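You operate a simulated robot arm through the tools that you are given. There is no shell and no other tool. Be economical: measure what you need, move in short steps, check, and stop when the job is done.

Carry out the task below with a simulated two-armed robot. There is one attempt and no reset: what you move stays moved.

JOB
Run a fizz test on the sealed can with the blue band.
Fine: can in the fizz well, arm over it, pad down for the test and up again after; can and arm stay; lamp, drink type and turntable untouched. Set down upright: what you pick out. Where these are worked on the way, their far stop is far enough and under half their travel is too little: yellow knob marked fizz pad.

Only the result counts: the job must be done as asked and must still hold three seconds after the hand-in. Knocking over, shifting, dropping, spilling or breaking anything else fails it.

ROBOT AND FRAMES
Two 7-joint arms with fingered hands on one trunk, on a carriage that runs on a rail from [0, 1.566] to [0, -0.314] (x, y) and turns from -3.892 to 1.92 rad about z. Base frame: it is fixed where the carriage stands at the start and does not move with it; the origin is on the floor, on the carriage's upright axis, x ahead of it, y to its left, z up. Readings come in m, rad, newtons and seconds.
The left shoulder is at the start at [0.07, 0.188, 1.298], the right one opposite. With the tool pointing down near the work surface each hand reaches from about 0.1 to 0.82 m from the robot's upright axis, wherever it stands, measured 20 degrees to its own side. Places, roughly: blue knob marked drink type [0.5, -0.4, 0.9]; green button marked test [0.6, -0.4, 0.9]; grey turntable with black knob [0.6, -0.1, 0.9]; ring marked fizz well [0.7, -0.3, 0.9]; swing arm with yellow knob [0.7, -0.4, 1]; switch marked view lamp [0.5, -0.4, 0.9]; yellow knob marked fizz pad [0.6, -0.4, 0.9]. Payload 4 kg a hand.
The tool frame of a hand sits at the grasp point between the pads (the TCP): z along the fingers, y along the line on which they close. The tips reach 0.026 m beyond it. The gripper opens to 0.132 m. The gripper's body begins 0.073 m behind the TCP. The gripper is a hand of 4 fingers: y runs from the thumb to the fingers, the wrist lies at [0, 0, -0.224] in the tool frame, and closing takes about 1.5 s.
Orientation is that of the tool frame in the base frame, as a unit quaternion [x, y, z, w]. With the fingers straight down and closing along the base's y, the tool's x points along the base's -x, its y along +y and its z along -z.

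CONTROLS
- The arms move only by the tool apply_moves. It takes "left_moves", "right_moves" or both (then of equal length, played together; a hand with none holds still); each is a list of rows, each a list of 6 numbers: the shift along the tool's x, y, z in m, then the turn, a rotation vector about the tool's x, y, z in rad. In form: [[dx, dy, dz, rx, ry, rz], ...]. A call has 1 to 20 rows; each row shifts and turns the commanded pose from where the row before left it, along the tool's axes as they then stand. "left_grip" and "right_grip" are, for a hand that has rows, the closure, from 0 (fully open) to 1 (shut), set as the call begins (left out, the last holds). Rows are played at 5 a second. More than 0.05 m and 0.15 rad between two rows, or a gripper value outside its range, and nothing of the call is played. Where a pose cannot be reached the arm comes as near as it can. A force on the tool above 40 N (or 10 N above the force at the start of the call, whichever is more), or a blocked arm, ends the call early, and 0.2 s more pass. The fingers move at their own pace (about 0.072 m/s each) and stop on an object; they squeeze with about 33 N. The grip force told is the motor's: it shows also when the fingers shut on nothing. Time passes only in rows, and 0.2 s behind the last, so rows that do not move let the fingers close. The reply holds the time, the measured pose of the TCP, the force on the tool along the base axes, the opening and the grip force, in the units named above and with some noise, with the torque about the TCP (base axes, N m) and any sound that the robot's microphone picked up.
- Cameras (640 x 400 px; columns grow to the right, rows downward): "scene" is now at [0.121, -0.039, 1.5097]; the picture's right is [-0.48, -0.88, 0.00], its down [-0.64, 0.35, -0.68] and it looks along [0.60, -0.33, -0.73] (base axes); focal length 248 px, centre (320, 200). "left" rides on the left gripper at [-0.073, 0.006, -0.094] in its tool frame; the picture's right is [-0.08, -1.00, 0.00], its down [0.79, -0.06, -0.62] and it looks along [0.61, -0.05, 0.79] (tool axes); focal length 230 px, centre (320, 200). "right" rides on the right gripper at [0.073, 0.006, -0.094] in its tool frame; the picture's right is [-0.08, 1.00, 0.00], its down [-0.78, -0.06, -0.62] and it looks along [-0.61, -0.05, 0.79] (tool axes); focal length 230 px, centre (320, 200).
- camera(camera): a new picture of that camera. It takes no simulated time.
- move_column(by): slides the trunk up (or, below 0, down) by that many m; the arms and the scene camera ride with it, the base frame stays. It gives what a move gives, with no picture.
- drive_base(legs): drives the robot by 1 to 6 legs, each [ahead, left, turn to the left] in m, m and rad, along the robot's own axes; the way and the turn of a leg run together, so that a leg with both is an arc; at most 1.5 m and 3.142 rad a leg. The arms and the cameras ride along, it lands a little off, and it stops where it bumps. It keeps to its track: a leg is cut to what the track allows. It gives what a move gives.
- hand_shape(shape, hand): the hand has 4 fingers and takes this shape, open, in about a second: jaw (thumb against the fingers, like two jaws); tri (thumb and two fingers); tip (a fingertip pinch); poke (one finger out to press); point (the index stretched); flat (the hand flat); cup (the hand cupped); fist (a fist). The gripper value then closes the fingers along that shape, each until it touches; the sizes above hold for jaw. It gives what a move gives, with no picture.
- turn_head(pan, tilt): turns the head with the scene camera to pan (to the left, within 1.501 rad either way) and tilt (down, from -0.506 to 1.204), counted from straight ahead of the robot. It gives what a move gives.
- pixel_to_xyz(camera, pixels): there is no depth. For up to 12 entries [column, row, z] of the newest picture of that camera ("zoom" is the newest enlarged one), the place [x, y] in the base frame at which the ray of that pixel passes the height z, good to about 0.003 m. It takes no simulated time.
- enlarge(camera, box): a new picture of the part [left, top, right, bottom] of that camera's present view, enlarged. It takes no simulated time.
- hand_in(): hands the job in; it is judged then, once.

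Go step by step. Measure first, check grasps and placings, and put right what went wrong. The budget is 80 turns and 70 pictures, counting those below and the enlarged ones. Unless the task says otherwise, let go and move clear before handing in, and close with one line.

The tools are called as name(argument=value, ...) on one line, values as JSON. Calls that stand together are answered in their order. apply_moves: Moves the arms, as the interface text tells. Its arguments: {"type":"object","properties":{"left_moves":{"type":"array"},"left_grip":{"type":"number"},"right_moves":{"type":"array"},"right_grip":{"type":"number"}},"required":[]} The other tools are called the same way: move_column (by) slides the trunk up or down; hand_shape (shape, hand) gives the hand a shape; drive_base (legs) drives the base; turn_head (pan, tilt) turns the head that bears the scene camera; camera (camera) takes a picture; pixel_to_xyz (camera, pixels) gives the place at which the rays of pixels pass given heights; enlarge (camera, box) takes an enlarged picture of a part of a camera's view; hand_in () hands the job in.

At the start:

```text
t: 0.0
left_ee_pos: [0.4824, -0.0383, 1.2718]
left_tcp_rot: [0.0, 1.0, 0.0, 0.0]
left_contact_force: [0.3, -0.3, 0.5]
left_wrist_torque: [0.01, 0.0, 0.02]
left_grip_width: 0.1319
left_grasp_force: 0.1
left_shape: jaw
right_ee_pos: [0.4294, -0.5054, 1.1646]
right_tcp_rot: [0.0, 1.0, 0.0, 0.0]
right_contact_force: [-0.1, -0.7, -1.0]
right_wrist_torque: [-0.04, -0.03, 0.02]
right_grip_width: 0.1318
right_grasp_force: 0.1
right_shape: jaw
trunk travel left (down, up): [-0.775, 0.165]
robot x, y, heading: [0.0007, -0.0005, -0.001]
head pan, tilt: [-0.503, 0.82]
```

scene: 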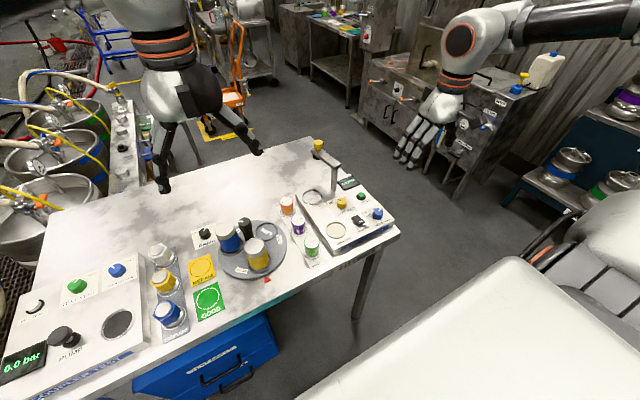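
right: 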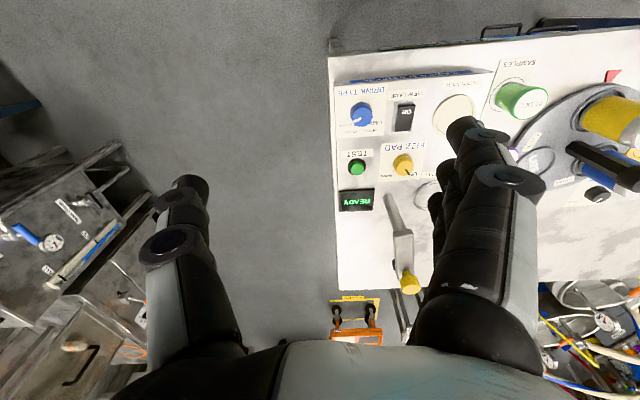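
left: 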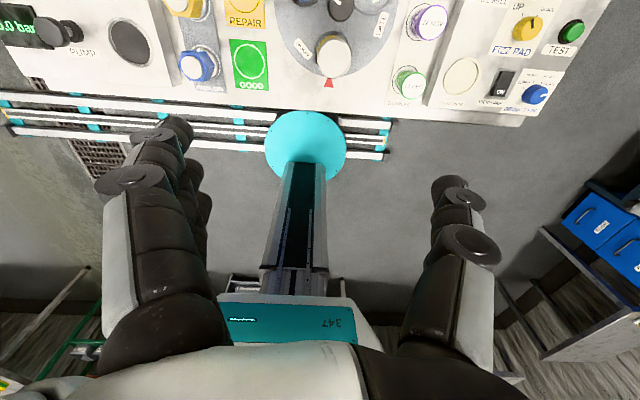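

The scene shows a turntable near (250,245) with cans and a fizz panel near (345,215). I'll enlarge both to find the sealed can with the blue band.

enlarge(camera="scene", box=[130, 180, 330, 340])

enlarge(camera="scene", box=[270, 130, 410, 260])

```text
2.50 times, centred on (230, 260) of scene
```

zoom: 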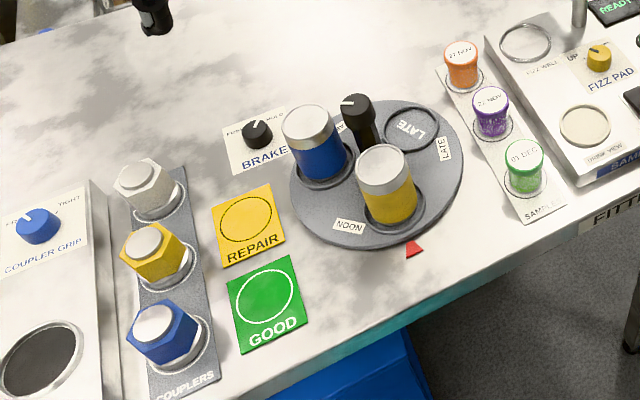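

```text
3.08 times, centred on (340, 195) of scene
```

zoom: 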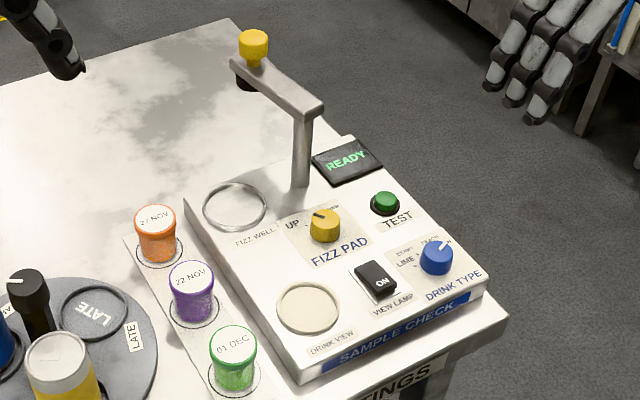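

The blue-banded can sits in the turntable's rear-left seat (zoom 310,145), and the swing arm points away from the well. I'll triangulate heights using the scene and right cameras.

pixel_to_xyz(camera="scene", pixels=[[342, 201, 0.9], [342, 201, 0.95], [361, 196, 0.9], [361, 196, 0.95], [318, 145, 1.0], [318, 145, 1.1], [224.4, 228.8, 0.95], [224.4, 228.8, 1.0], [312, 195, 0.9], [312, 195, 0.95], [361, 158, 1.0], [240, 222, 1.0]])

pixel_to_xyz(camera="right", pixels=[[403, 162, 0.9], [403, 162, 0.95], [357, 166, 0.9], [357, 166, 0.95], [411, 283, 1.0], [411, 283, 1.1]])

camera(camera="left")

pixel_to_xyz(camera="left", pixels=[[525, 27, 0.9], [525, 27, 0.95], [571, 31, 0.9], [571, 31, 0.95]])

```text
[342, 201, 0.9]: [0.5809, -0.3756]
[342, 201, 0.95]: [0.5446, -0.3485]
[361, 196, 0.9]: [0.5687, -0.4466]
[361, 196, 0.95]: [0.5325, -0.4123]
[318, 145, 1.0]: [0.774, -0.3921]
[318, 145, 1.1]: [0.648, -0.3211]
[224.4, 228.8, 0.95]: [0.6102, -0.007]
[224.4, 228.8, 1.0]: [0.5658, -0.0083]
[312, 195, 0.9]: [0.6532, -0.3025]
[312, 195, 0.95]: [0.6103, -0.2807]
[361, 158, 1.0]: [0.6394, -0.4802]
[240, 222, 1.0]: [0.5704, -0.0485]
```

```text
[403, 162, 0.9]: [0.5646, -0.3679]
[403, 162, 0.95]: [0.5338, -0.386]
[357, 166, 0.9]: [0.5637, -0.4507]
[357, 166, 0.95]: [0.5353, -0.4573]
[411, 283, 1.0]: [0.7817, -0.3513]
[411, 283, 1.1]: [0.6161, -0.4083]
```

```text
64 pictures are left
```

left: 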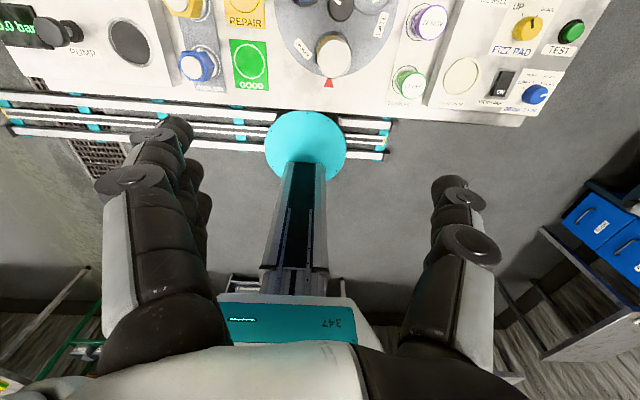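

```text
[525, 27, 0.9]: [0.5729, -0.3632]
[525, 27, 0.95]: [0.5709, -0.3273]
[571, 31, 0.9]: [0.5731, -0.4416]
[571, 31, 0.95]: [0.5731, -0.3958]
```

Knob is about (0.573,-0.37,0.91), button (0.57,-0.45,0.895), swing knob (0.75,-0.37,1.02). I'll shift the carriage right 0.2 m so both hands reach well, then look again.

drive_base(legs=[[0, -0.2, 0]])

turn_head(pan=-0.1, tilt=0.85)

camera(camera="scene")

camera(camera="left")

```text
t: 1.6
left_ee_pos: [0.4828, -0.2342, 1.2716]
left_tcp_rot: [-0.001, 1.0, -0.001, -0.001]
left_contact_force: [-1.2, -0.3, -0.6]
left_wrist_torque: [0.0, -0.02, 0.01]
left_grip_width: 0.1316
left_grasp_force: 0.0
left_shape: jaw
right_ee_pos: [0.4308, -0.7022, 1.1669]
right_tcp_rot: [-0.001, 1.0, -0.002, -0.001]
right_contact_force: [-0.1, -0.3, 0.1]
right_wrist_torque: [-0.07, 0.0, -0.02]
right_grip_width: 0.132
right_grasp_force: 0.1
right_shape: jaw
trunk travel left (down, up): [-0.775, 0.165]
robot x, y, heading: [-0.0035, -0.2002, -0.001]
head pan, tilt: [-0.503, 0.82]
```

```text
t: 2.5
left_ee_pos: [0.483, -0.2383, 1.2704]
left_tcp_rot: [-0.002, 1.0, -0.001, 0.0]
left_contact_force: [-0.2, 0.1, 0.5]
left_wrist_torque: [0.0, 0.01, 0.0]
left_grip_width: 0.1314
left_grasp_force: 0.1
left_shape: jaw
right_ee_pos: [0.4298, -0.7045, 1.1649]
right_tcp_rot: [-0.001, 1.0, 0.0, 0.0]
right_contact_force: [-0.1, -0.9, 0.0]
right_wrist_torque: [-0.01, -0.01, 0.02]
right_grip_width: 0.1319
right_grasp_force: 0.1
right_shape: jaw
trunk travel left (down, up): [-0.775, 0.165]
robot x, y, heading: [0.0006, -0.2032, 0.002]
head pan, tilt: [-0.099, 0.85]
```

```text
63 pictures are left
```

scene: 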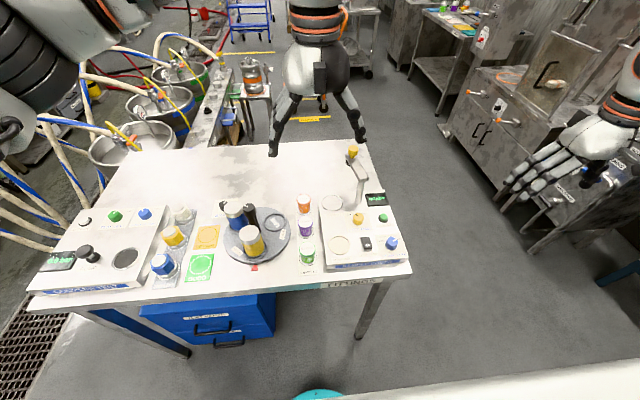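

```text
62 pictures are left
```

left: 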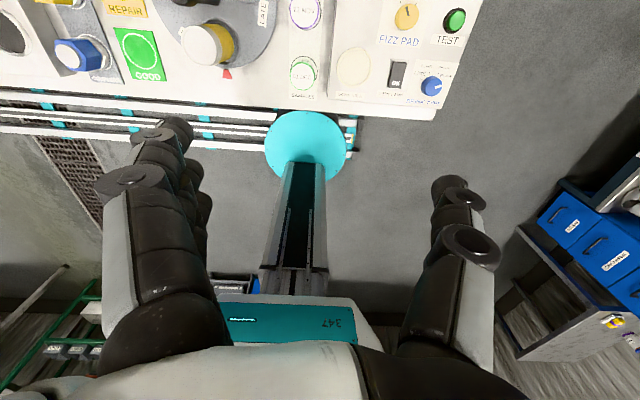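

The scene is clear of occlusion; enlarging turntable and panel.

enlarge(camera="scene", box=[205, 185, 305, 275])

enlarge(camera="scene", box=[295, 135, 415, 275])

```text
4.44 times, centred on (255, 230) of scene
```

zoom: 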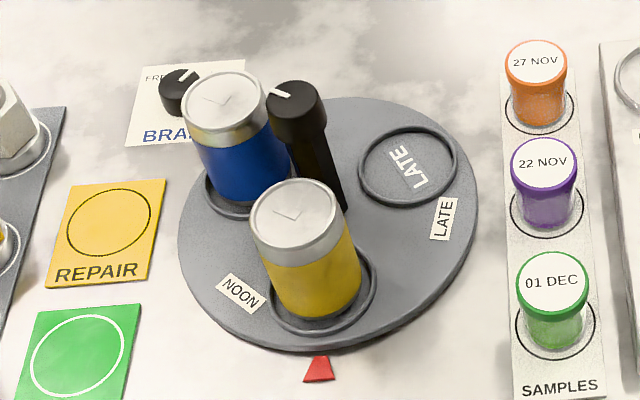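

```text
2.86 times, centred on (355, 205) of scene
```

zoom: 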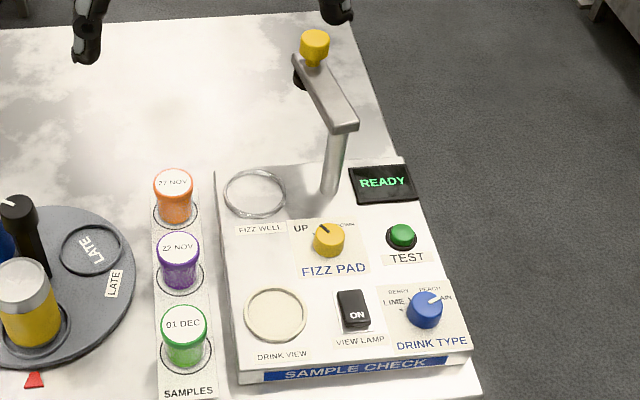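

I'll measure the can, seats, well and knobs in this new view.

pixel_to_xyz(camera="scene", pixels=[[274.6, 222.6, 0.87], [274.6, 222.6, 0.9], [255, 252.5, 0.87], [233.6, 207, 1.0], [233.6, 207, 0.95], [332.5, 202, 0.9], [332.5, 202, 0.85], [358, 217, 0.9], [358, 217, 0.95], [383, 217, 0.9], [358.5, 203, 0.9], [353.5, 150, 1.02]])

pixel_to_xyz(camera="left", pixels=[[406, 12, 0.9], [406, 12, 0.95], [455, 17, 0.9], [455, 17, 0.95], [203, 45, 0.95], [203, 45, 1.0]])

```text
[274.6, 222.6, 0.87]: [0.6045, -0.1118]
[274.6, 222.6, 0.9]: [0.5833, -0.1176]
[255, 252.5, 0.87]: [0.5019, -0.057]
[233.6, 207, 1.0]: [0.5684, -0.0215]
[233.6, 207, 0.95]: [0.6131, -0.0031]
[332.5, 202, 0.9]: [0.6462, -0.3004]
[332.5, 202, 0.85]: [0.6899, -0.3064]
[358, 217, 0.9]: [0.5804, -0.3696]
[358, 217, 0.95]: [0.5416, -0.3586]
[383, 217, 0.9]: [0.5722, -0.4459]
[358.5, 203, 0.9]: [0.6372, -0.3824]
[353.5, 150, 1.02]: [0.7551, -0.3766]
```

```text
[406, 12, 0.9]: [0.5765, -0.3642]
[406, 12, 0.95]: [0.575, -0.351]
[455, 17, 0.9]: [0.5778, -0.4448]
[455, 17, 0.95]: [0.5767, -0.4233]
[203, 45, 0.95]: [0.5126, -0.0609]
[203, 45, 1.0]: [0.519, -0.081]
```

The can is at about (0.603,-0.008), top about 0.96, turntable centre (0.569,-0.06). I'll bring the left hand above it, then yaw +57° so the fingers straddle it clear of the black post.

apply_moves(left_moves=[[-0.0171, 0.033, 0.0186, 0, 0, 0], [-0.0171, 0.033, 0.0186, 0, 0, 0], [-0.0171, 0.033, 0.0186, 0, 0, 0], [-0.0171, 0.033, 0.0186, 0, 0, 0], [-0.0171, 0.033, 0.0186, 0, 0, 0], [-0.0171, 0.033, 0.0186, 0, 0, 0], [-0.0171, 0.033, 0.0186, 0, 0, 0], [0, 0, 0, 0, 0, -0.142], [0, 0, 0, 0, 0, -0.142], [0, 0, 0, 0, 0, -0.142], [0, 0, 0, 0, 0, -0.142], [0, 0, 0, 0, 0, -0.142], [0, 0, 0, 0, 0, -0.142], [0, 0, 0, 0, 0, -0.142], [0, 0, 0, 0, 0, 0]])

camera(camera="left")

camera(camera="scene")

```text
t: 5.7
left_ee_pos: [0.6013, -0.0059, 1.1407]
left_tcp_rot: [-0.478, 0.878, 0.0, 0.001]
left_contact_force: [0.1, -0.5, 0.1]
left_wrist_torque: [0.0, 0.02, 0.0]
left_grip_width: 0.132
left_grasp_force: 0.1
left_shape: jaw
right_ee_pos: [0.4319, -0.7041, 1.1649]
right_tcp_rot: [0.0, 1.0, -0.001, 0.0]
right_contact_force: [-0.1, 0.6, 0.2]
right_wrist_torque: [-0.02, -0.01, -0.03]
right_grip_width: 0.1317
right_grasp_force: 0.1
right_shape: jaw
trunk travel left (down, up): [-0.775, 0.165]
robot x, y, heading: [0.0041, -0.2015, 0.003]
head pan, tilt: [-0.099, 0.85]
```

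```text
59 pictures are left
```

left: 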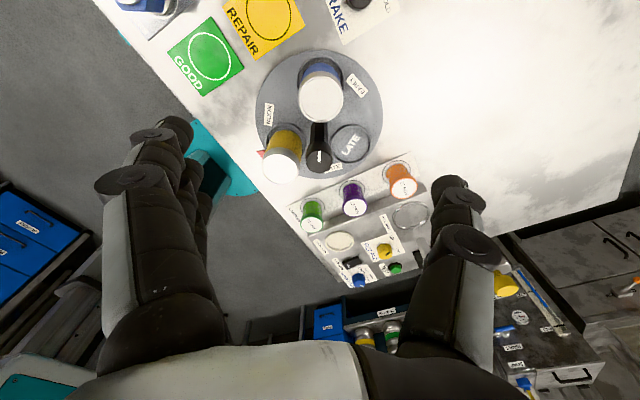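

```text
58 pictures are left
```

scene: 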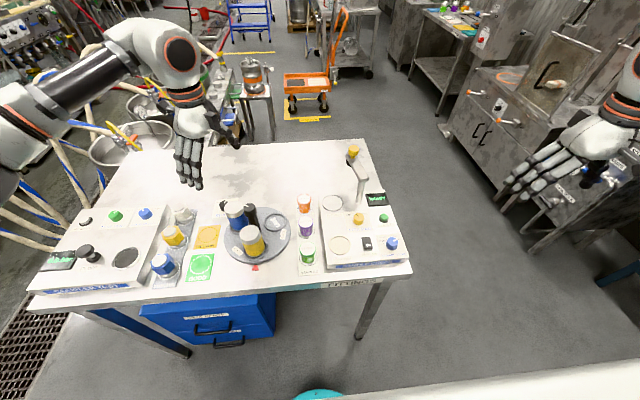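

The hand is yawed above the can; can top at left-camera (321,97), black post at (318,160). Measuring these.

pixel_to_xyz(camera="left", pixels=[[321, 98, 0.96], [321, 98, 0.98], [318, 160, 0.96], [318, 160, 0.98], [410, 216, 0.9], [385, 250, 0.905], [350, 143, 0.875], [398, 187, 0.95], [298, 98, 0.97], [345, 98, 0.97], [283, 163, 0.97]])

enlarge(camera="left", box=[250, 30, 450, 300])

```text
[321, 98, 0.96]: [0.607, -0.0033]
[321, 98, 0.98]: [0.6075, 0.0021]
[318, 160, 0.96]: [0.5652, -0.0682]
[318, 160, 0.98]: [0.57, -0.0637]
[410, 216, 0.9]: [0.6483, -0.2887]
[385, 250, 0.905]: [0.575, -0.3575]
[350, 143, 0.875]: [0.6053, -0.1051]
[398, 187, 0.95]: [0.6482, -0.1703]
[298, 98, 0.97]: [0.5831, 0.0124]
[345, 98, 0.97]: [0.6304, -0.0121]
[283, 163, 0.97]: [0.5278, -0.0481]
```

```text
1.48 times, centred on (350, 165) of left
```

zoom: 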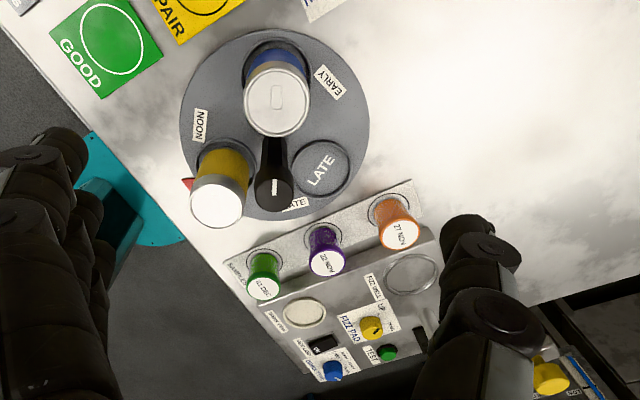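

Can centre ≈(0.606,-0.005), top ≈0.957, width ≈0.055. Descending straight to grasp height with fingers open.

apply_moves(left_moves=[[-0.0034, -0.0034, 0.02, 0, 0, 0], [0, 0, 0.036, 0, 0, 0], [0, 0, 0.036, 0, 0, 0], [0, 0, 0.036, 0, 0, 0], [0, 0, 0.022, 0, 0, 0], [0, 0, 0, 0, 0, 0]])

camera(camera="left")

enlarge(camera="scene", box=[180, 120, 310, 280])

```text
t: 7.1
left_ee_pos: [0.608, -0.0051, 0.9908]
left_tcp_rot: [-0.478, 0.878, 0.0, 0.001]
left_contact_force: [-0.3, 0.6, 0.0]
left_wrist_torque: [-0.01, 0.0, 0.01]
left_grip_width: 0.1321
left_grasp_force: 0.0
left_shape: jaw
right_ee_pos: [0.4311, -0.7037, 1.1651]
right_tcp_rot: [-0.001, 1.0, 0.0, 0.0]
right_contact_force: [0.0, -0.3, 0.7]
right_wrist_torque: [-0.01, 0.01, 0.01]
right_grip_width: 0.1318
right_grasp_force: 0.2
right_shape: jaw
trunk travel left (down, up): [-0.775, 0.165]
robot x, y, heading: [0.0007, -0.2007, 0.004]
head pan, tilt: [-0.099, 0.85]
```

```text
56 pictures are left
```

left: 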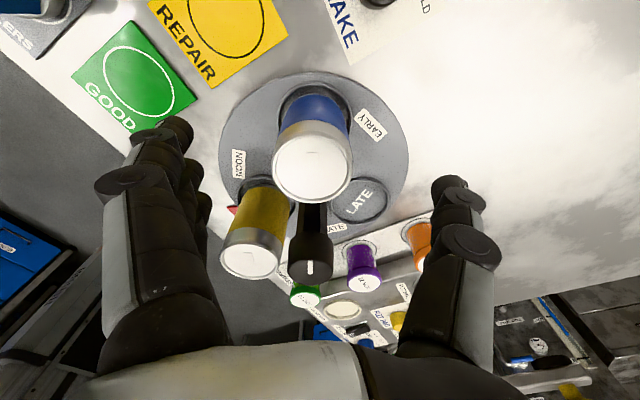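

```text
2.50 times, centred on (245, 200) of scene
```

zoom: 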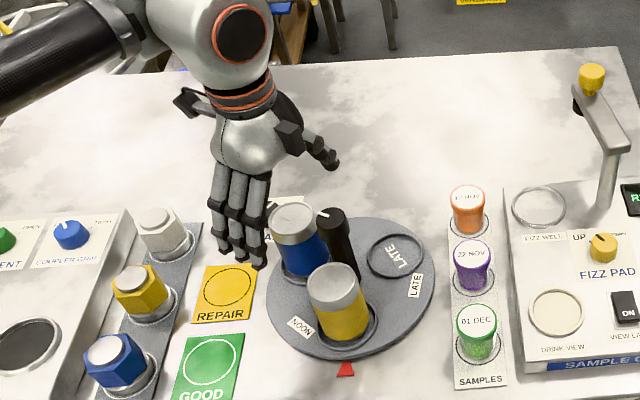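

Can top is now at left pixel (312,167); verifying its place against the hand axis.

pixel_to_xyz(camera="left", pixels=[[312, 168, 0.957], [312, 168, 0.967], [312, 257, 0.97], [312, 257, 0.99], [272, 168, 0.957], [352, 168, 0.957]])

```text
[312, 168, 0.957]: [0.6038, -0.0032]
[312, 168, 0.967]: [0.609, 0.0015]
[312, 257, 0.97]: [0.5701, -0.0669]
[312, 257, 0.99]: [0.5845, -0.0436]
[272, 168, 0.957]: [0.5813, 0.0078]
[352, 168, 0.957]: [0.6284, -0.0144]
```

Well aligned. Lower to 0.925 and close.

apply_moves(left_moves=[[0, 0.003, 0.022, 0, 0, 0], [0, 0, 0.022, 0, 0, 0], [0, 0, 0.022, 0, 0, 0], [0, 0, 0, 0, 0, 0]])

apply_moves(left_moves=[[0, 0, 0, 0, 0, 0], [0, 0, 0, 0, 0, 0], [0, 0, 0, 0, 0, 0], [0, 0, 0, 0, 0, 0], [0, 0, 0, 0, 0, 0], [0, 0, 0, 0, 0, 0], [0, 0, 0, 0, 0, 0], [0, 0, 0, 0, 0, 0], [0, 0, 0, 0, 0, 0]], left_grip=1)

camera(camera="left")

enlarge(camera="scene", box=[180, 120, 310, 280])

```text
t: 8.1
left_ee_pos: [0.6053, -0.0037, 0.926]
left_tcp_rot: [-0.48, 0.877, 0.0, 0.0]
left_contact_force: [0.5, 0.2, -0.3]
left_wrist_torque: [0.01, 0.0, -0.02]
left_grip_width: 0.1319
left_grasp_force: 0.0
left_shape: jaw
right_ee_pos: [0.4304, -0.7041, 1.1645]
right_tcp_rot: [-0.002, 1.0, 0.001, 0.0]
right_contact_force: [0.3, 0.1, 0.4]
right_wrist_torque: [0.01, 0.01, -0.01]
right_grip_width: 0.1318
right_grasp_force: 0.0
right_shape: jaw
trunk travel left (down, up): [-0.775, 0.165]
robot x, y, heading: [-0.0014, -0.202, 0.001]
head pan, tilt: [-0.099, 0.85]
```

```text
t: 10.1
left_ee_pos: [0.6042, -0.0033, 0.9251]
left_tcp_rot: [-0.48, 0.877, -0.001, 0.001]
left_contact_force: [-0.4, 0.2, 1.3]
left_wrist_torque: [0.0, 0.03, -0.01]
left_grip_width: 0.0397
left_grasp_force: 33.0
left_shape: jaw
right_ee_pos: [0.4309, -0.7043, 1.1646]
right_tcp_rot: [-0.001, 1.0, 0.0, 0.0]
right_contact_force: [0.5, 0.6, 0.2]
right_wrist_torque: [-0.01, -0.01, -0.03]
right_grip_width: 0.1318
right_grasp_force: 0.0
right_shape: jaw
trunk travel left (down, up): [-0.775, 0.165]
robot x, y, heading: [-0.0025, -0.2009, 0.006]
head pan, tilt: [-0.099, 0.85]
```

```text
54 pictures are left
```

left: 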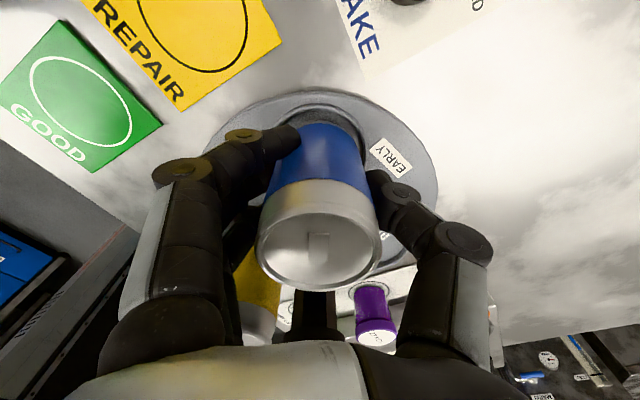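

```text
2.50 times, centred on (245, 200) of scene
```

zoom: 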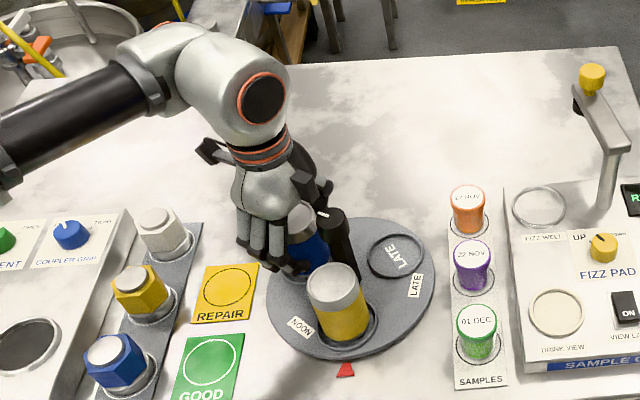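

Fingers hold the can (33 N, width 0.04). Lifting straight up and checking.

apply_moves(left_moves=[[0, 0, -0.01, 0, 0, 0], [0, 0, -0.015, 0, 0, 0], [0, 0, -0.02, 0, 0, 0], [0, 0, -0.03, 0, 0, 0], [0, 0, -0.03, 0, 0, 0], [0, 0, -0.03, 0, 0, 0], [0, 0, -0.03, 0, 0, 0], [0, 0, 0, 0, 0, 0]])

enlarge(camera="scene", box=[180, 110, 310, 280])

camera(camera="left")

```text
t: 11.9
left_ee_pos: [0.6035, -0.0043, 1.0898]
left_tcp_rot: [-0.478, 0.878, 0.0, 0.0]
left_contact_force: [-0.1, 0.2, -1.5]
left_wrist_torque: [-0.02, -0.02, -0.01]
left_grip_width: 0.0396
left_grasp_force: 32.7
left_shape: jaw
right_ee_pos: [0.4306, -0.7041, 1.1651]
right_tcp_rot: [-0.002, 1.0, 0.0, 0.0]
right_contact_force: [0.6, 0.1, 0.0]
right_wrist_torque: [0.03, -0.01, -0.01]
right_grip_width: 0.1317
right_grasp_force: 0.0
right_shape: jaw
trunk travel left (down, up): [-0.775, 0.165]
robot x, y, heading: [-0.0018, -0.2001, 0.0]
head pan, tilt: [-0.099, 0.85]
```

```text
2.35 times, centred on (245, 195) of scene
```

zoom: 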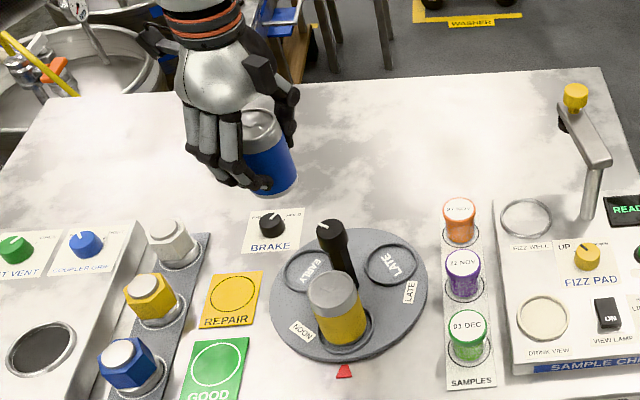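

```text
51 pictures are left
```

left: 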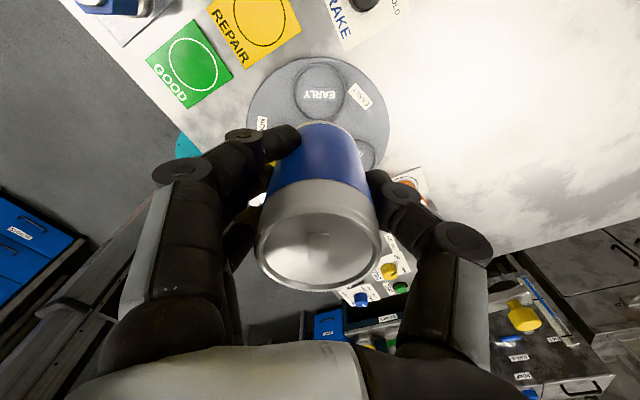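

Can lifted cleanly, upright, turntable unchanged. I'll bring the right hand's camera over the panel to locate the well, post and knob accurately.

apply_moves(right_moves=[[0.005, 0.045, 0, 0, 0, 0], [0.005, 0.045, 0, 0, 0, 0], [0.005, 0.045, 0, 0, 0, 0], [0.005, 0.045, 0, 0, 0, 0], [0.005, 0.045, 0, 0, 0, 0], [0.005, 0.045, 0, 0, 0, 0], [0, 0, 0, 0, 0, 0]])

camera(camera="right")

camera(camera="scene")

pixel_to_xyz(camera="scene", pixels=[[332.7, 202.7, 0.87], [332.7, 202.7, 0.89]])

```text
t: 13.5
left_ee_pos: [0.604, -0.0048, 1.0902]
left_tcp_rot: [-0.477, 0.879, 0.0, 0.0]
left_contact_force: [-0.3, -1.1, -2.4]
left_wrist_torque: [-0.01, 0.0, -0.03]
left_grip_width: 0.0396
left_grasp_force: 32.9
left_shape: jaw
right_ee_pos: [0.4005, -0.4363, 1.1664]
right_tcp_rot: [0.0, 1.0, 0.0, 0.0]
right_contact_force: [-1.0, -0.2, 0.4]
right_wrist_torque: [0.01, 0.02, 0.0]
right_grip_width: 0.1318
right_grasp_force: 0.0
right_shape: jaw
trunk travel left (down, up): [-0.775, 0.165]
robot x, y, heading: [-0.0002, -0.2009, 0.003]
head pan, tilt: [-0.099, 0.85]
```

```text
50 pictures are left
```

right: 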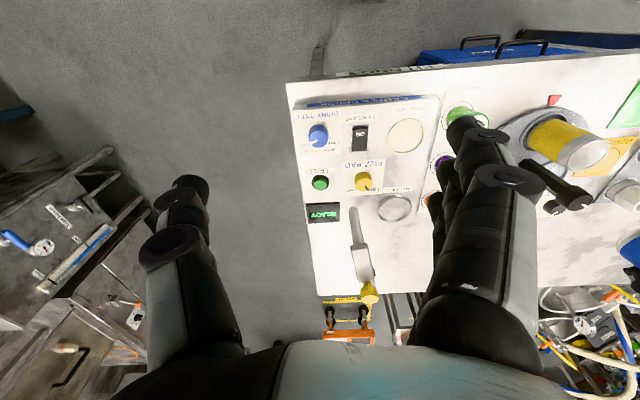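

```text
49 pictures are left
```

scene: 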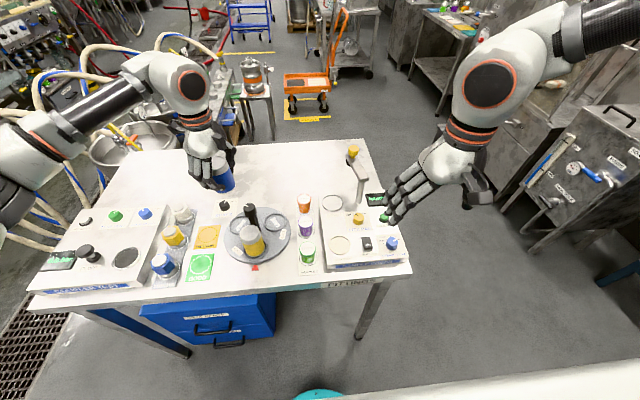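

```text
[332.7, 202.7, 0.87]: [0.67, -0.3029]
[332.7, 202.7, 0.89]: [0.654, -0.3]
```

The panel is visible between the fingers; well at about (396,208), swing arm (360,265). Enlarging for precise pixels.

enlarge(camera="right", box=[285, 80, 445, 310])

enlarge(camera="scene", box=[310, 140, 400, 260])

pixel_to_xyz(camera="right", pixels=[[396, 208, 0.87], [396, 208, 0.89], [363, 180, 0.905], [320, 182, 0.893], [369, 291, 1.02], [369, 291, 1.04], [355, 242, 1.0], [355, 210, 0.88]])

```text
1.74 times, centred on (365, 195) of right
```

zoom: 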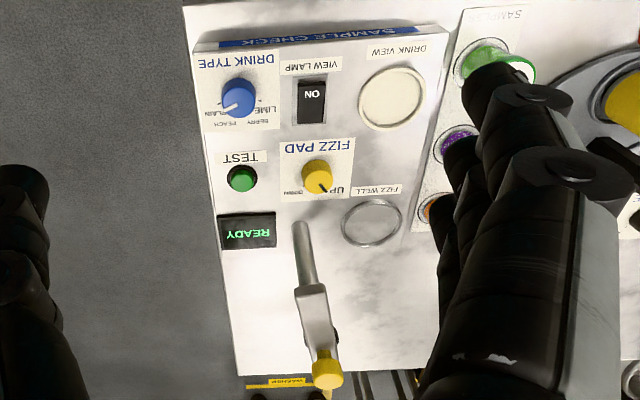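

```text
3.33 times, centred on (355, 200) of scene
```

zoom: 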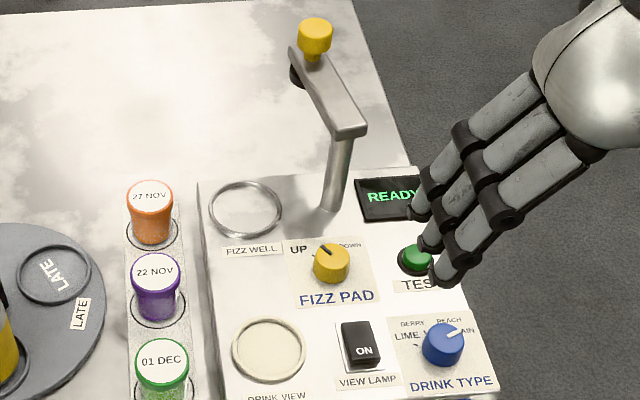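

```text
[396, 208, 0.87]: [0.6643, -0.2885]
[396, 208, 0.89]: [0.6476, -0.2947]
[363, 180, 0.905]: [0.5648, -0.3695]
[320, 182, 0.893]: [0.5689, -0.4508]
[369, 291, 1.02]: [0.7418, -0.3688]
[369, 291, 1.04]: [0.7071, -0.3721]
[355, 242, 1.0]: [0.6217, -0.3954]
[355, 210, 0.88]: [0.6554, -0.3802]
```

Estimates agree: well ≈(0.654,-0.298), post ≈(0.655,-0.384), swing arm lies along +x at y≈-0.372. I'll retreat the right hand while yawing the can to 90° and carrying it over the well at height.

apply_moves(left_moves=[[0, 0, 0, 0, 0, -0.144], [0, 0, 0, 0, 0, -0.144], [0, 0, 0, 0, 0, -0.144], [0, 0, 0, 0, 0, -0.144], [0.0419, -0.0071, 0, 0, 0, 0], [0.0419, -0.0071, 0, 0, 0, 0], [0.0419, -0.0071, 0, 0, 0, 0], [0.0419, -0.0071, 0, 0, 0, 0], [0.0419, -0.0071, 0, 0, 0, 0], [0.0419, -0.0071, 0, 0, 0, 0], [0.0419, -0.0071, 0, 0, 0, 0], [0, 0, 0, 0, 0, 0]], right_moves=[[0, -0.045, 0, 0, 0, 0], [0, -0.045, 0, 0, 0, 0], [0, -0.045, 0, 0, 0, 0], [0, -0.045, 0, 0, 0, 0], [0, -0.02, 0, 0, 0, 0], [0, 0, 0, 0, 0, 0], [0, 0, 0, 0, 0, 0], [0, 0, 0, 0, 0, 0], [0, 0, 0, 0, 0, 0], [0, 0, 0, 0, 0, 0], [0, 0, 0, 0, 0, 0], [0, 0, 0, 0, 0, 0]])

enlarge(camera="scene", box=[280, 80, 410, 260])

camera(camera="left")

camera(camera="right")

```text
t: 16.1
left_ee_pos: [0.6543, -0.2956, 1.0875]
left_tcp_rot: [0.708, -0.706, 0.001, 0.001]
left_contact_force: [0.3, -0.2, -2.4]
left_wrist_torque: [-0.01, -0.02, 0.01]
left_grip_width: 0.0393
left_grasp_force: 33.1
left_shape: jaw
right_ee_pos: [0.4015, -0.6317, 1.1646]
right_tcp_rot: [-0.002, 1.0, -0.001, -0.001]
right_contact_force: [-1.1, 1.0, 0.9]
right_wrist_torque: [0.01, 0.0, -0.02]
right_grip_width: 0.1321
right_grasp_force: 0.0
right_shape: jaw
trunk travel left (down, up): [-0.775, 0.165]
robot x, y, heading: [-0.0005, -0.1955, 0.004]
head pan, tilt: [-0.099, 0.85]
```

```text
2.22 times, centred on (345, 170) of scene
```

zoom: 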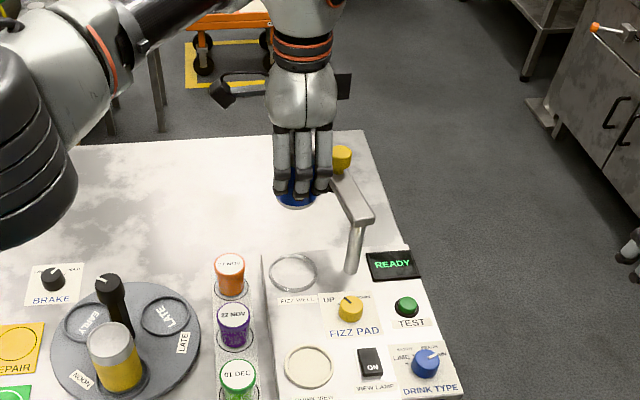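

```text
45 pictures are left
```

left: 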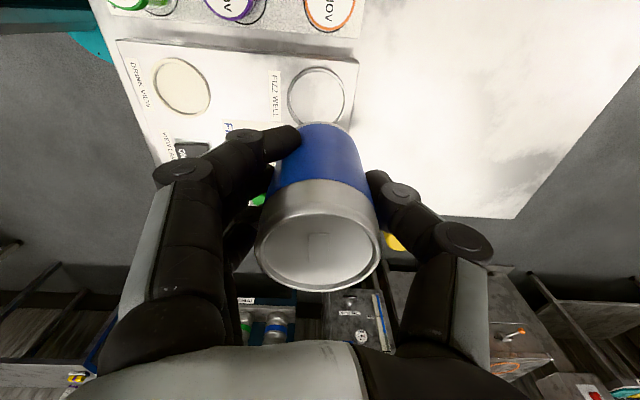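

```text
44 pictures are left
```

right: 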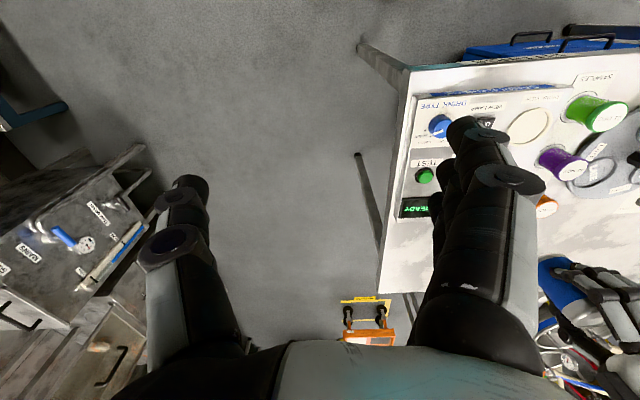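

The well ring is visible at left pixel (317,96), just past the can. Measuring it against the hand's position.

pixel_to_xyz(camera="left", pixels=[[317, 96, 0.88], [317, 96, 0.89], [288, 96, 0.885], [345, 96, 0.885], [317, 68, 0.885], [330, 18, 0.93], [320, 250, 1.122]])

pixel_to_xyz(camera="scene", pixels=[[332.7, 202.7, 0.88], [332.7, 202.7, 0.89]])

```text
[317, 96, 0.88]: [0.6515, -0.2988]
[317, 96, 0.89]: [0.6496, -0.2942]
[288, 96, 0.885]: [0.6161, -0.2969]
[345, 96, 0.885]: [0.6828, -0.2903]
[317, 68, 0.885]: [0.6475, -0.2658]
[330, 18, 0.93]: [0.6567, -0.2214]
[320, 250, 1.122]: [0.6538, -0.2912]
```

```text
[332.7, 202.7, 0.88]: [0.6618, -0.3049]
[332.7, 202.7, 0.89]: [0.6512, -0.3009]
```

Well centre ≈(0.651,-0.298). Small correction and lower most of the way, then check.

apply_moves(left_moves=[[0.004, 0.003, 0, 0, 0, 0], [0, 0, 0.03, 0, 0, 0], [0, 0, 0.03, 0, 0, 0], [0, 0, 0.03, 0, 0, 0], [0, 0, 0.02, 0, 0, 0], [0, 0, 0.01, 0, 0, 0], [0, 0, 0, 0, 0, 0]])

enlarge(camera="scene", box=[290, 130, 400, 240])

camera(camera="left")

```text
t: 17.7
left_ee_pos: [0.6526, -0.3008, 0.97]
left_tcp_rot: [0.708, -0.707, 0.0, 0.0]
left_contact_force: [-0.9, -0.2, -2.4]
left_wrist_torque: [-0.01, 0.0, -0.01]
left_grip_width: 0.0394
left_grasp_force: 33.4
left_shape: jaw
right_ee_pos: [0.4009, -0.6342, 1.1668]
right_tcp_rot: [-0.001, 1.0, 0.0, 0.0]
right_contact_force: [0.4, 0.7, -0.1]
right_wrist_torque: [0.08, 0.01, 0.0]
right_grip_width: 0.1318
right_grasp_force: 0.0
right_shape: jaw
trunk travel left (down, up): [-0.775, 0.165]
robot x, y, heading: [-0.0004, -0.1973, -0.003]
head pan, tilt: [-0.099, 0.85]
```

```text
3.64 times, centred on (345, 185) of scene
```

zoom: 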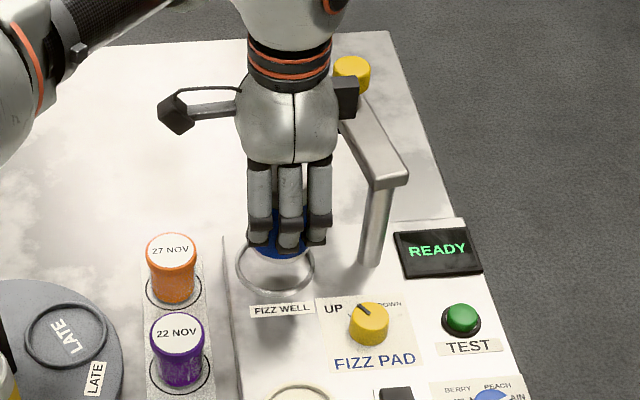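

```text
42 pictures are left
```

left: 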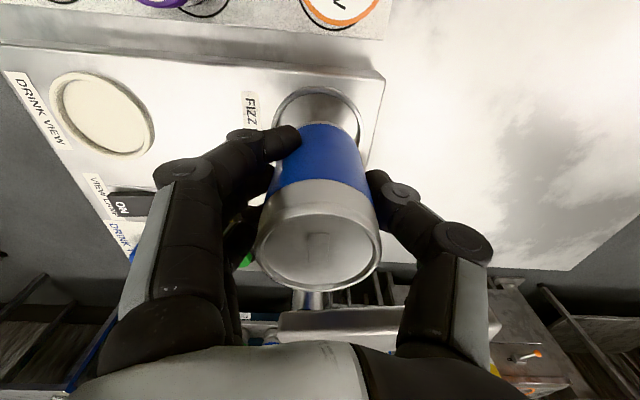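

Column alignment looks right (ring 272–363 centred on the can at 318). Checking the ring's far edge for the y offset before the last descent.

enlarge(camera="left", box=[250, 70, 390, 160])

pixel_to_xyz(camera="left", pixels=[[317, 88, 0.888], [317, 88, 0.88], [272, 115, 0.888], [363, 115, 0.888]])

```text
4.44 times, centred on (320, 115) of left
```

zoom: 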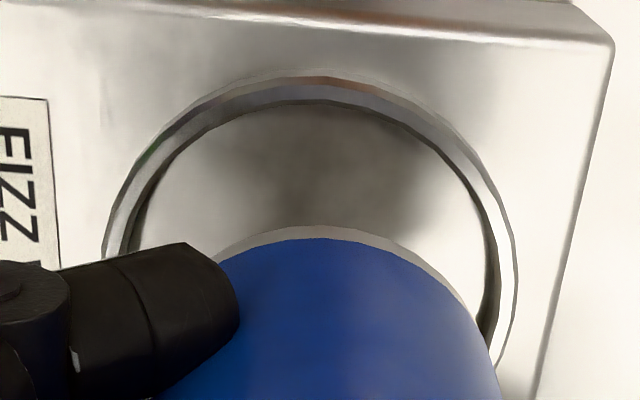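

```text
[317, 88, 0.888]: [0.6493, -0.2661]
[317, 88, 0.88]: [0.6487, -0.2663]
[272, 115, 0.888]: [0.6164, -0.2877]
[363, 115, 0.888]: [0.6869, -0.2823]
```

Ring centre ≈(0.651,-0.300) matches the can. Lowering gently toward contact.

apply_moves(left_moves=[[0, 0.0015, 0.01, 0, 0, 0], [0, 0, 0.01, 0, 0, 0], [0, 0, 0.008, 0, 0, 0], [0, 0, 0, 0, 0, 0]])

apply_moves(left_moves=[[0, 0, 0.003, 0, 0, 0], [0, 0, 0.003, 0, 0, 0], [0, 0, 0, 0, 0, 0]])

camera(camera="left")

```text
t: 18.7
left_ee_pos: [0.6494, -0.2992, 0.9435]
left_tcp_rot: [0.709, -0.706, 0.0, 0.0]
left_contact_force: [1.3, 1.5, 10.2]
left_wrist_torque: [-0.02, 0.03, 0.03]
left_grip_width: 0.0395
left_grasp_force: 33.2
left_shape: jaw
right_ee_pos: [0.4002, -0.6319, 1.1664]
right_tcp_rot: [-0.002, 1.0, -0.001, 0.001]
right_contact_force: [-0.8, 0.6, -0.6]
right_wrist_torque: [0.0, 0.03, -0.02]
right_grip_width: 0.1319
right_grasp_force: 0.1
right_shape: jaw
trunk travel left (down, up): [-0.775, 0.165]
robot x, y, heading: [0.0023, -0.1976, 0.005]
head pan, tilt: [-0.099, 0.85]
```

```text
t: 19.4
left_ee_pos: [0.6502, -0.3001, 0.9422]
left_tcp_rot: [0.709, -0.706, 0.005, -0.001]
left_contact_force: [-6.5, 4.6, 25.4]
left_wrist_torque: [0.02, 0.26, -0.06]
left_grip_width: 0.0414
left_grasp_force: 33.1
left_shape: jaw
right_ee_pos: [0.3989, -0.632, 1.1663]
right_tcp_rot: [-0.003, 1.0, -0.001, 0.001]
right_contact_force: [0.2, 0.8, 0.2]
right_wrist_torque: [-0.04, 0.02, 0.0]
right_grip_width: 0.1318
right_grasp_force: 0.1
right_shape: jaw
trunk travel left (down, up): [-0.775, 0.165]
robot x, y, heading: [-0.0049, -0.1989, 0.002]
head pan, tilt: [-0.099, 0.85]
stopped in row 3 (left hand): the force on the tool passed its limit at 41 N (the readings are from after the stop); the commanded pose is now the measured one
```

```text
40 pictures are left
```

left: 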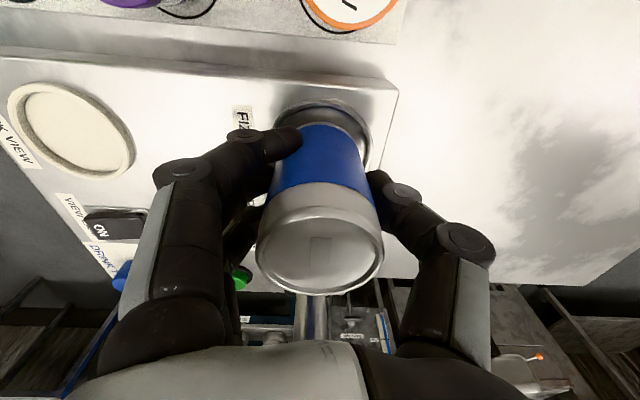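

Contact began at TCP 0.943. Enlarging to see whether the can's base is inside the ring or on the rim.

enlarge(camera="left", box=[250, 80, 390, 170])

enlarge(camera="scene", box=[300, 160, 370, 220])

```text
4.44 times, centred on (320, 125) of left
```

zoom: 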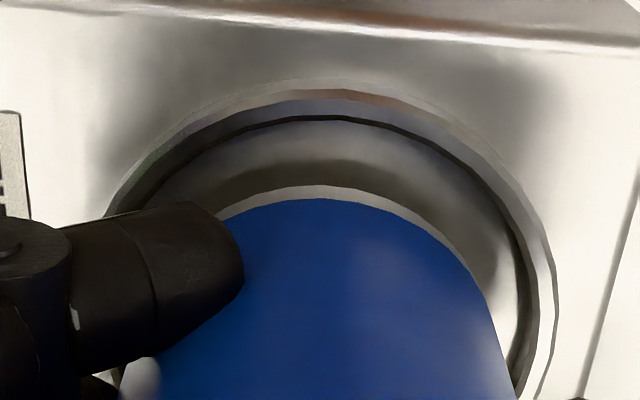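

```text
6.67 times, centred on (335, 190) of scene
```

zoom: 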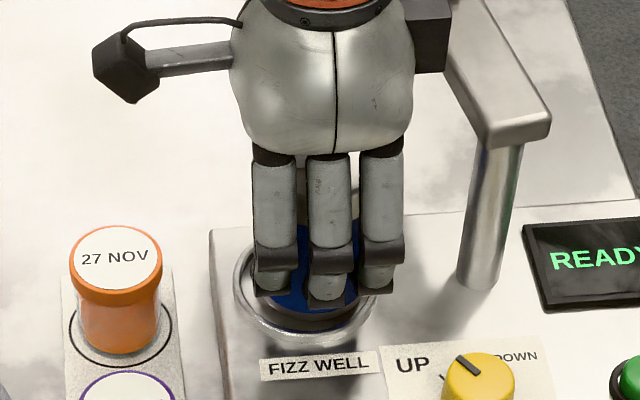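

The gap on the +y side (zoom row 118 to 190) looks large, so the can may be resting on the rim's -y side. Measuring ring and can base.

pixel_to_xyz(camera="left", pixels=[[321, 98.4, 0.89], [320, 106.5, 0.89], [320, 122, 0.893], [373.4, 143, 0.89], [320, 125, 0.9], [366, 146, 0.893]])

```text
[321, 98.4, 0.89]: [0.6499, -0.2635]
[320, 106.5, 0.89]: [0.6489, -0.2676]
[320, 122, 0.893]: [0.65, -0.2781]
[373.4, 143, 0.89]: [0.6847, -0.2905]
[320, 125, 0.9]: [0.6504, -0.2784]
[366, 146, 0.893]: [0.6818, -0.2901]
```

Evidence (torque, gaps) says the -y edge is on the rim. Lift 7 mm, shift +y 3.5 mm and try again.

apply_moves(left_moves=[[0, 0, -0.007, 0, 0, 0], [-0.0035, 0, 0, 0, 0, 0], [0, 0, 0.003, 0, 0, 0], [0, 0, 0.003, 0, 0, 0], [0, 0, 0, 0, 0, 0]])

apply_moves(left_moves=[[0, 0, 0.002, 0, 0, 0], [0, 0, 0, 0, 0, 0]])

apply_moves(left_moves=[[0, 0, 0.002, 0, 0, 0], [0, 0, 0, 0, 0, 0]])

enlarge(camera="left", box=[250, 80, 390, 170])

```text
t: 20.6
left_ee_pos: [0.6496, -0.2969, 0.9422]
left_tcp_rot: [0.708, -0.706, 0.003, -0.002]
left_contact_force: [6.2, 0.3, 23.8]
left_wrist_torque: [-0.08, -0.04, 0.03]
left_grip_width: 0.0414
left_grasp_force: 33.0
left_shape: jaw
right_ee_pos: [0.399, -0.6321, 1.1668]
right_tcp_rot: [-0.002, 1.0, 0.0, 0.001]
right_contact_force: [-0.5, -0.1, 0.6]
right_wrist_torque: [0.0, -0.02, -0.06]
right_grip_width: 0.1318
right_grasp_force: 0.0
right_shape: jaw
trunk travel left (down, up): [-0.775, 0.165]
robot x, y, heading: [0.0006, -0.2005, 0.001]
head pan, tilt: [-0.099, 0.85]
```

```text
t: 21.2
left_ee_pos: [0.6498, -0.2979, 0.9409]
left_tcp_rot: [0.708, -0.707, 0.004, -0.002]
left_contact_force: [8.8, -0.2, 38.3]
left_wrist_torque: [-0.07, -0.3, 0.02]
left_grip_width: 0.0421
left_grasp_force: 32.6
left_shape: jaw
right_ee_pos: [0.3988, -0.6327, 1.1675]
right_tcp_rot: [-0.002, 1.0, 0.0, 0.001]
right_contact_force: [-0.7, -0.4, 1.0]
right_wrist_torque: [0.01, -0.02, -0.04]
right_grip_width: 0.1319
right_grasp_force: 0.1
right_shape: jaw
trunk travel left (down, up): [-0.775, 0.165]
robot x, y, heading: [0.0019, -0.1951, -0.001]
head pan, tilt: [-0.099, 0.85]
```

```text
t: 21.8
left_ee_pos: [0.6496, -0.298, 0.9407]
left_tcp_rot: [0.707, -0.707, 0.005, -0.003]
left_contact_force: [7.1, -0.2, 47.4]
left_wrist_torque: [-0.11, -0.35, 0.02]
left_grip_width: 0.043
left_grasp_force: 33.1
left_shape: jaw
right_ee_pos: [0.397, -0.6324, 1.1678]
right_tcp_rot: [-0.002, 1.0, -0.001, 0.002]
right_contact_force: [-0.5, -0.2, -0.7]
right_wrist_torque: [0.01, 0.07, 0.02]
right_grip_width: 0.1319
right_grasp_force: 0.2
right_shape: jaw
trunk travel left (down, up): [-0.775, 0.165]
robot x, y, heading: [0.0018, -0.1986, 0.005]
head pan, tilt: [-0.099, 0.85]
```

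```text
4.44 times, centred on (320, 125) of left
```

zoom: 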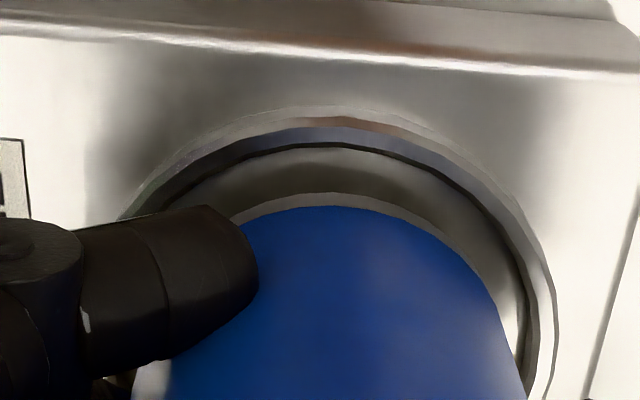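

Contact torque is now centred with symmetric gaps, so it's seated on the floor of the well. Relieving the push, then opening the fingers.

apply_moves(left_moves=[[0, 0, -0.003, 0, 0, 0], [0, 0, 0, 0, 0, 0]])

enlarge(camera="scene", box=[300, 150, 380, 220])

```text
t: 22.4
left_ee_pos: [0.6494, -0.2974, 0.9407]
left_tcp_rot: [0.708, -0.706, 0.003, -0.002]
left_contact_force: [5.8, -2.2, 37.4]
left_wrist_torque: [-0.12, -0.29, 0.03]
left_grip_width: 0.0427
left_grasp_force: 33.4
left_shape: jaw
right_ee_pos: [0.3988, -0.633, 1.1663]
right_tcp_rot: [-0.002, 1.0, 0.0, 0.002]
right_contact_force: [-0.1, 0.0, -0.3]
right_wrist_torque: [0.03, -0.05, 0.02]
right_grip_width: 0.1319
right_grasp_force: 0.0
right_shape: jaw
trunk travel left (down, up): [-0.775, 0.165]
robot x, y, heading: [-0.0012, -0.2013, 0.001]
head pan, tilt: [-0.099, 0.85]
```

```text
5.71 times, centred on (340, 185) of scene
```

zoom: 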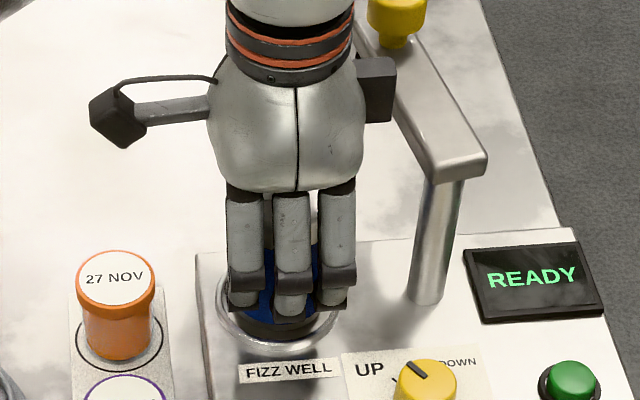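

Still 37 N of stored push; easing up more.

apply_moves(left_moves=[[0, 0, -0.003, 0, 0, 0], [0, 0, -0.002, 0, 0, 0], [0, 0, 0, 0, 0, 0]])

```text
t: 23.2
left_ee_pos: [0.6493, -0.2968, 0.9419]
left_tcp_rot: [0.708, -0.706, 0.002, -0.001]
left_contact_force: [0.5, -0.6, 8.0]
left_wrist_torque: [-0.07, 0.02, 0.03]
left_grip_width: 0.0413
left_grasp_force: 32.9
left_shape: jaw
right_ee_pos: [0.3999, -0.6336, 1.1652]
right_tcp_rot: [-0.002, 1.0, 0.0, 0.001]
right_contact_force: [0.2, -0.9, 0.1]
right_wrist_torque: [-0.02, -0.02, -0.01]
right_grip_width: 0.1323
right_grasp_force: 0.0
right_shape: jaw
trunk travel left (down, up): [-0.775, 0.165]
robot x, y, heading: [0.0002, -0.2012, 0.007]
head pan, tilt: [-0.099, 0.85]
```

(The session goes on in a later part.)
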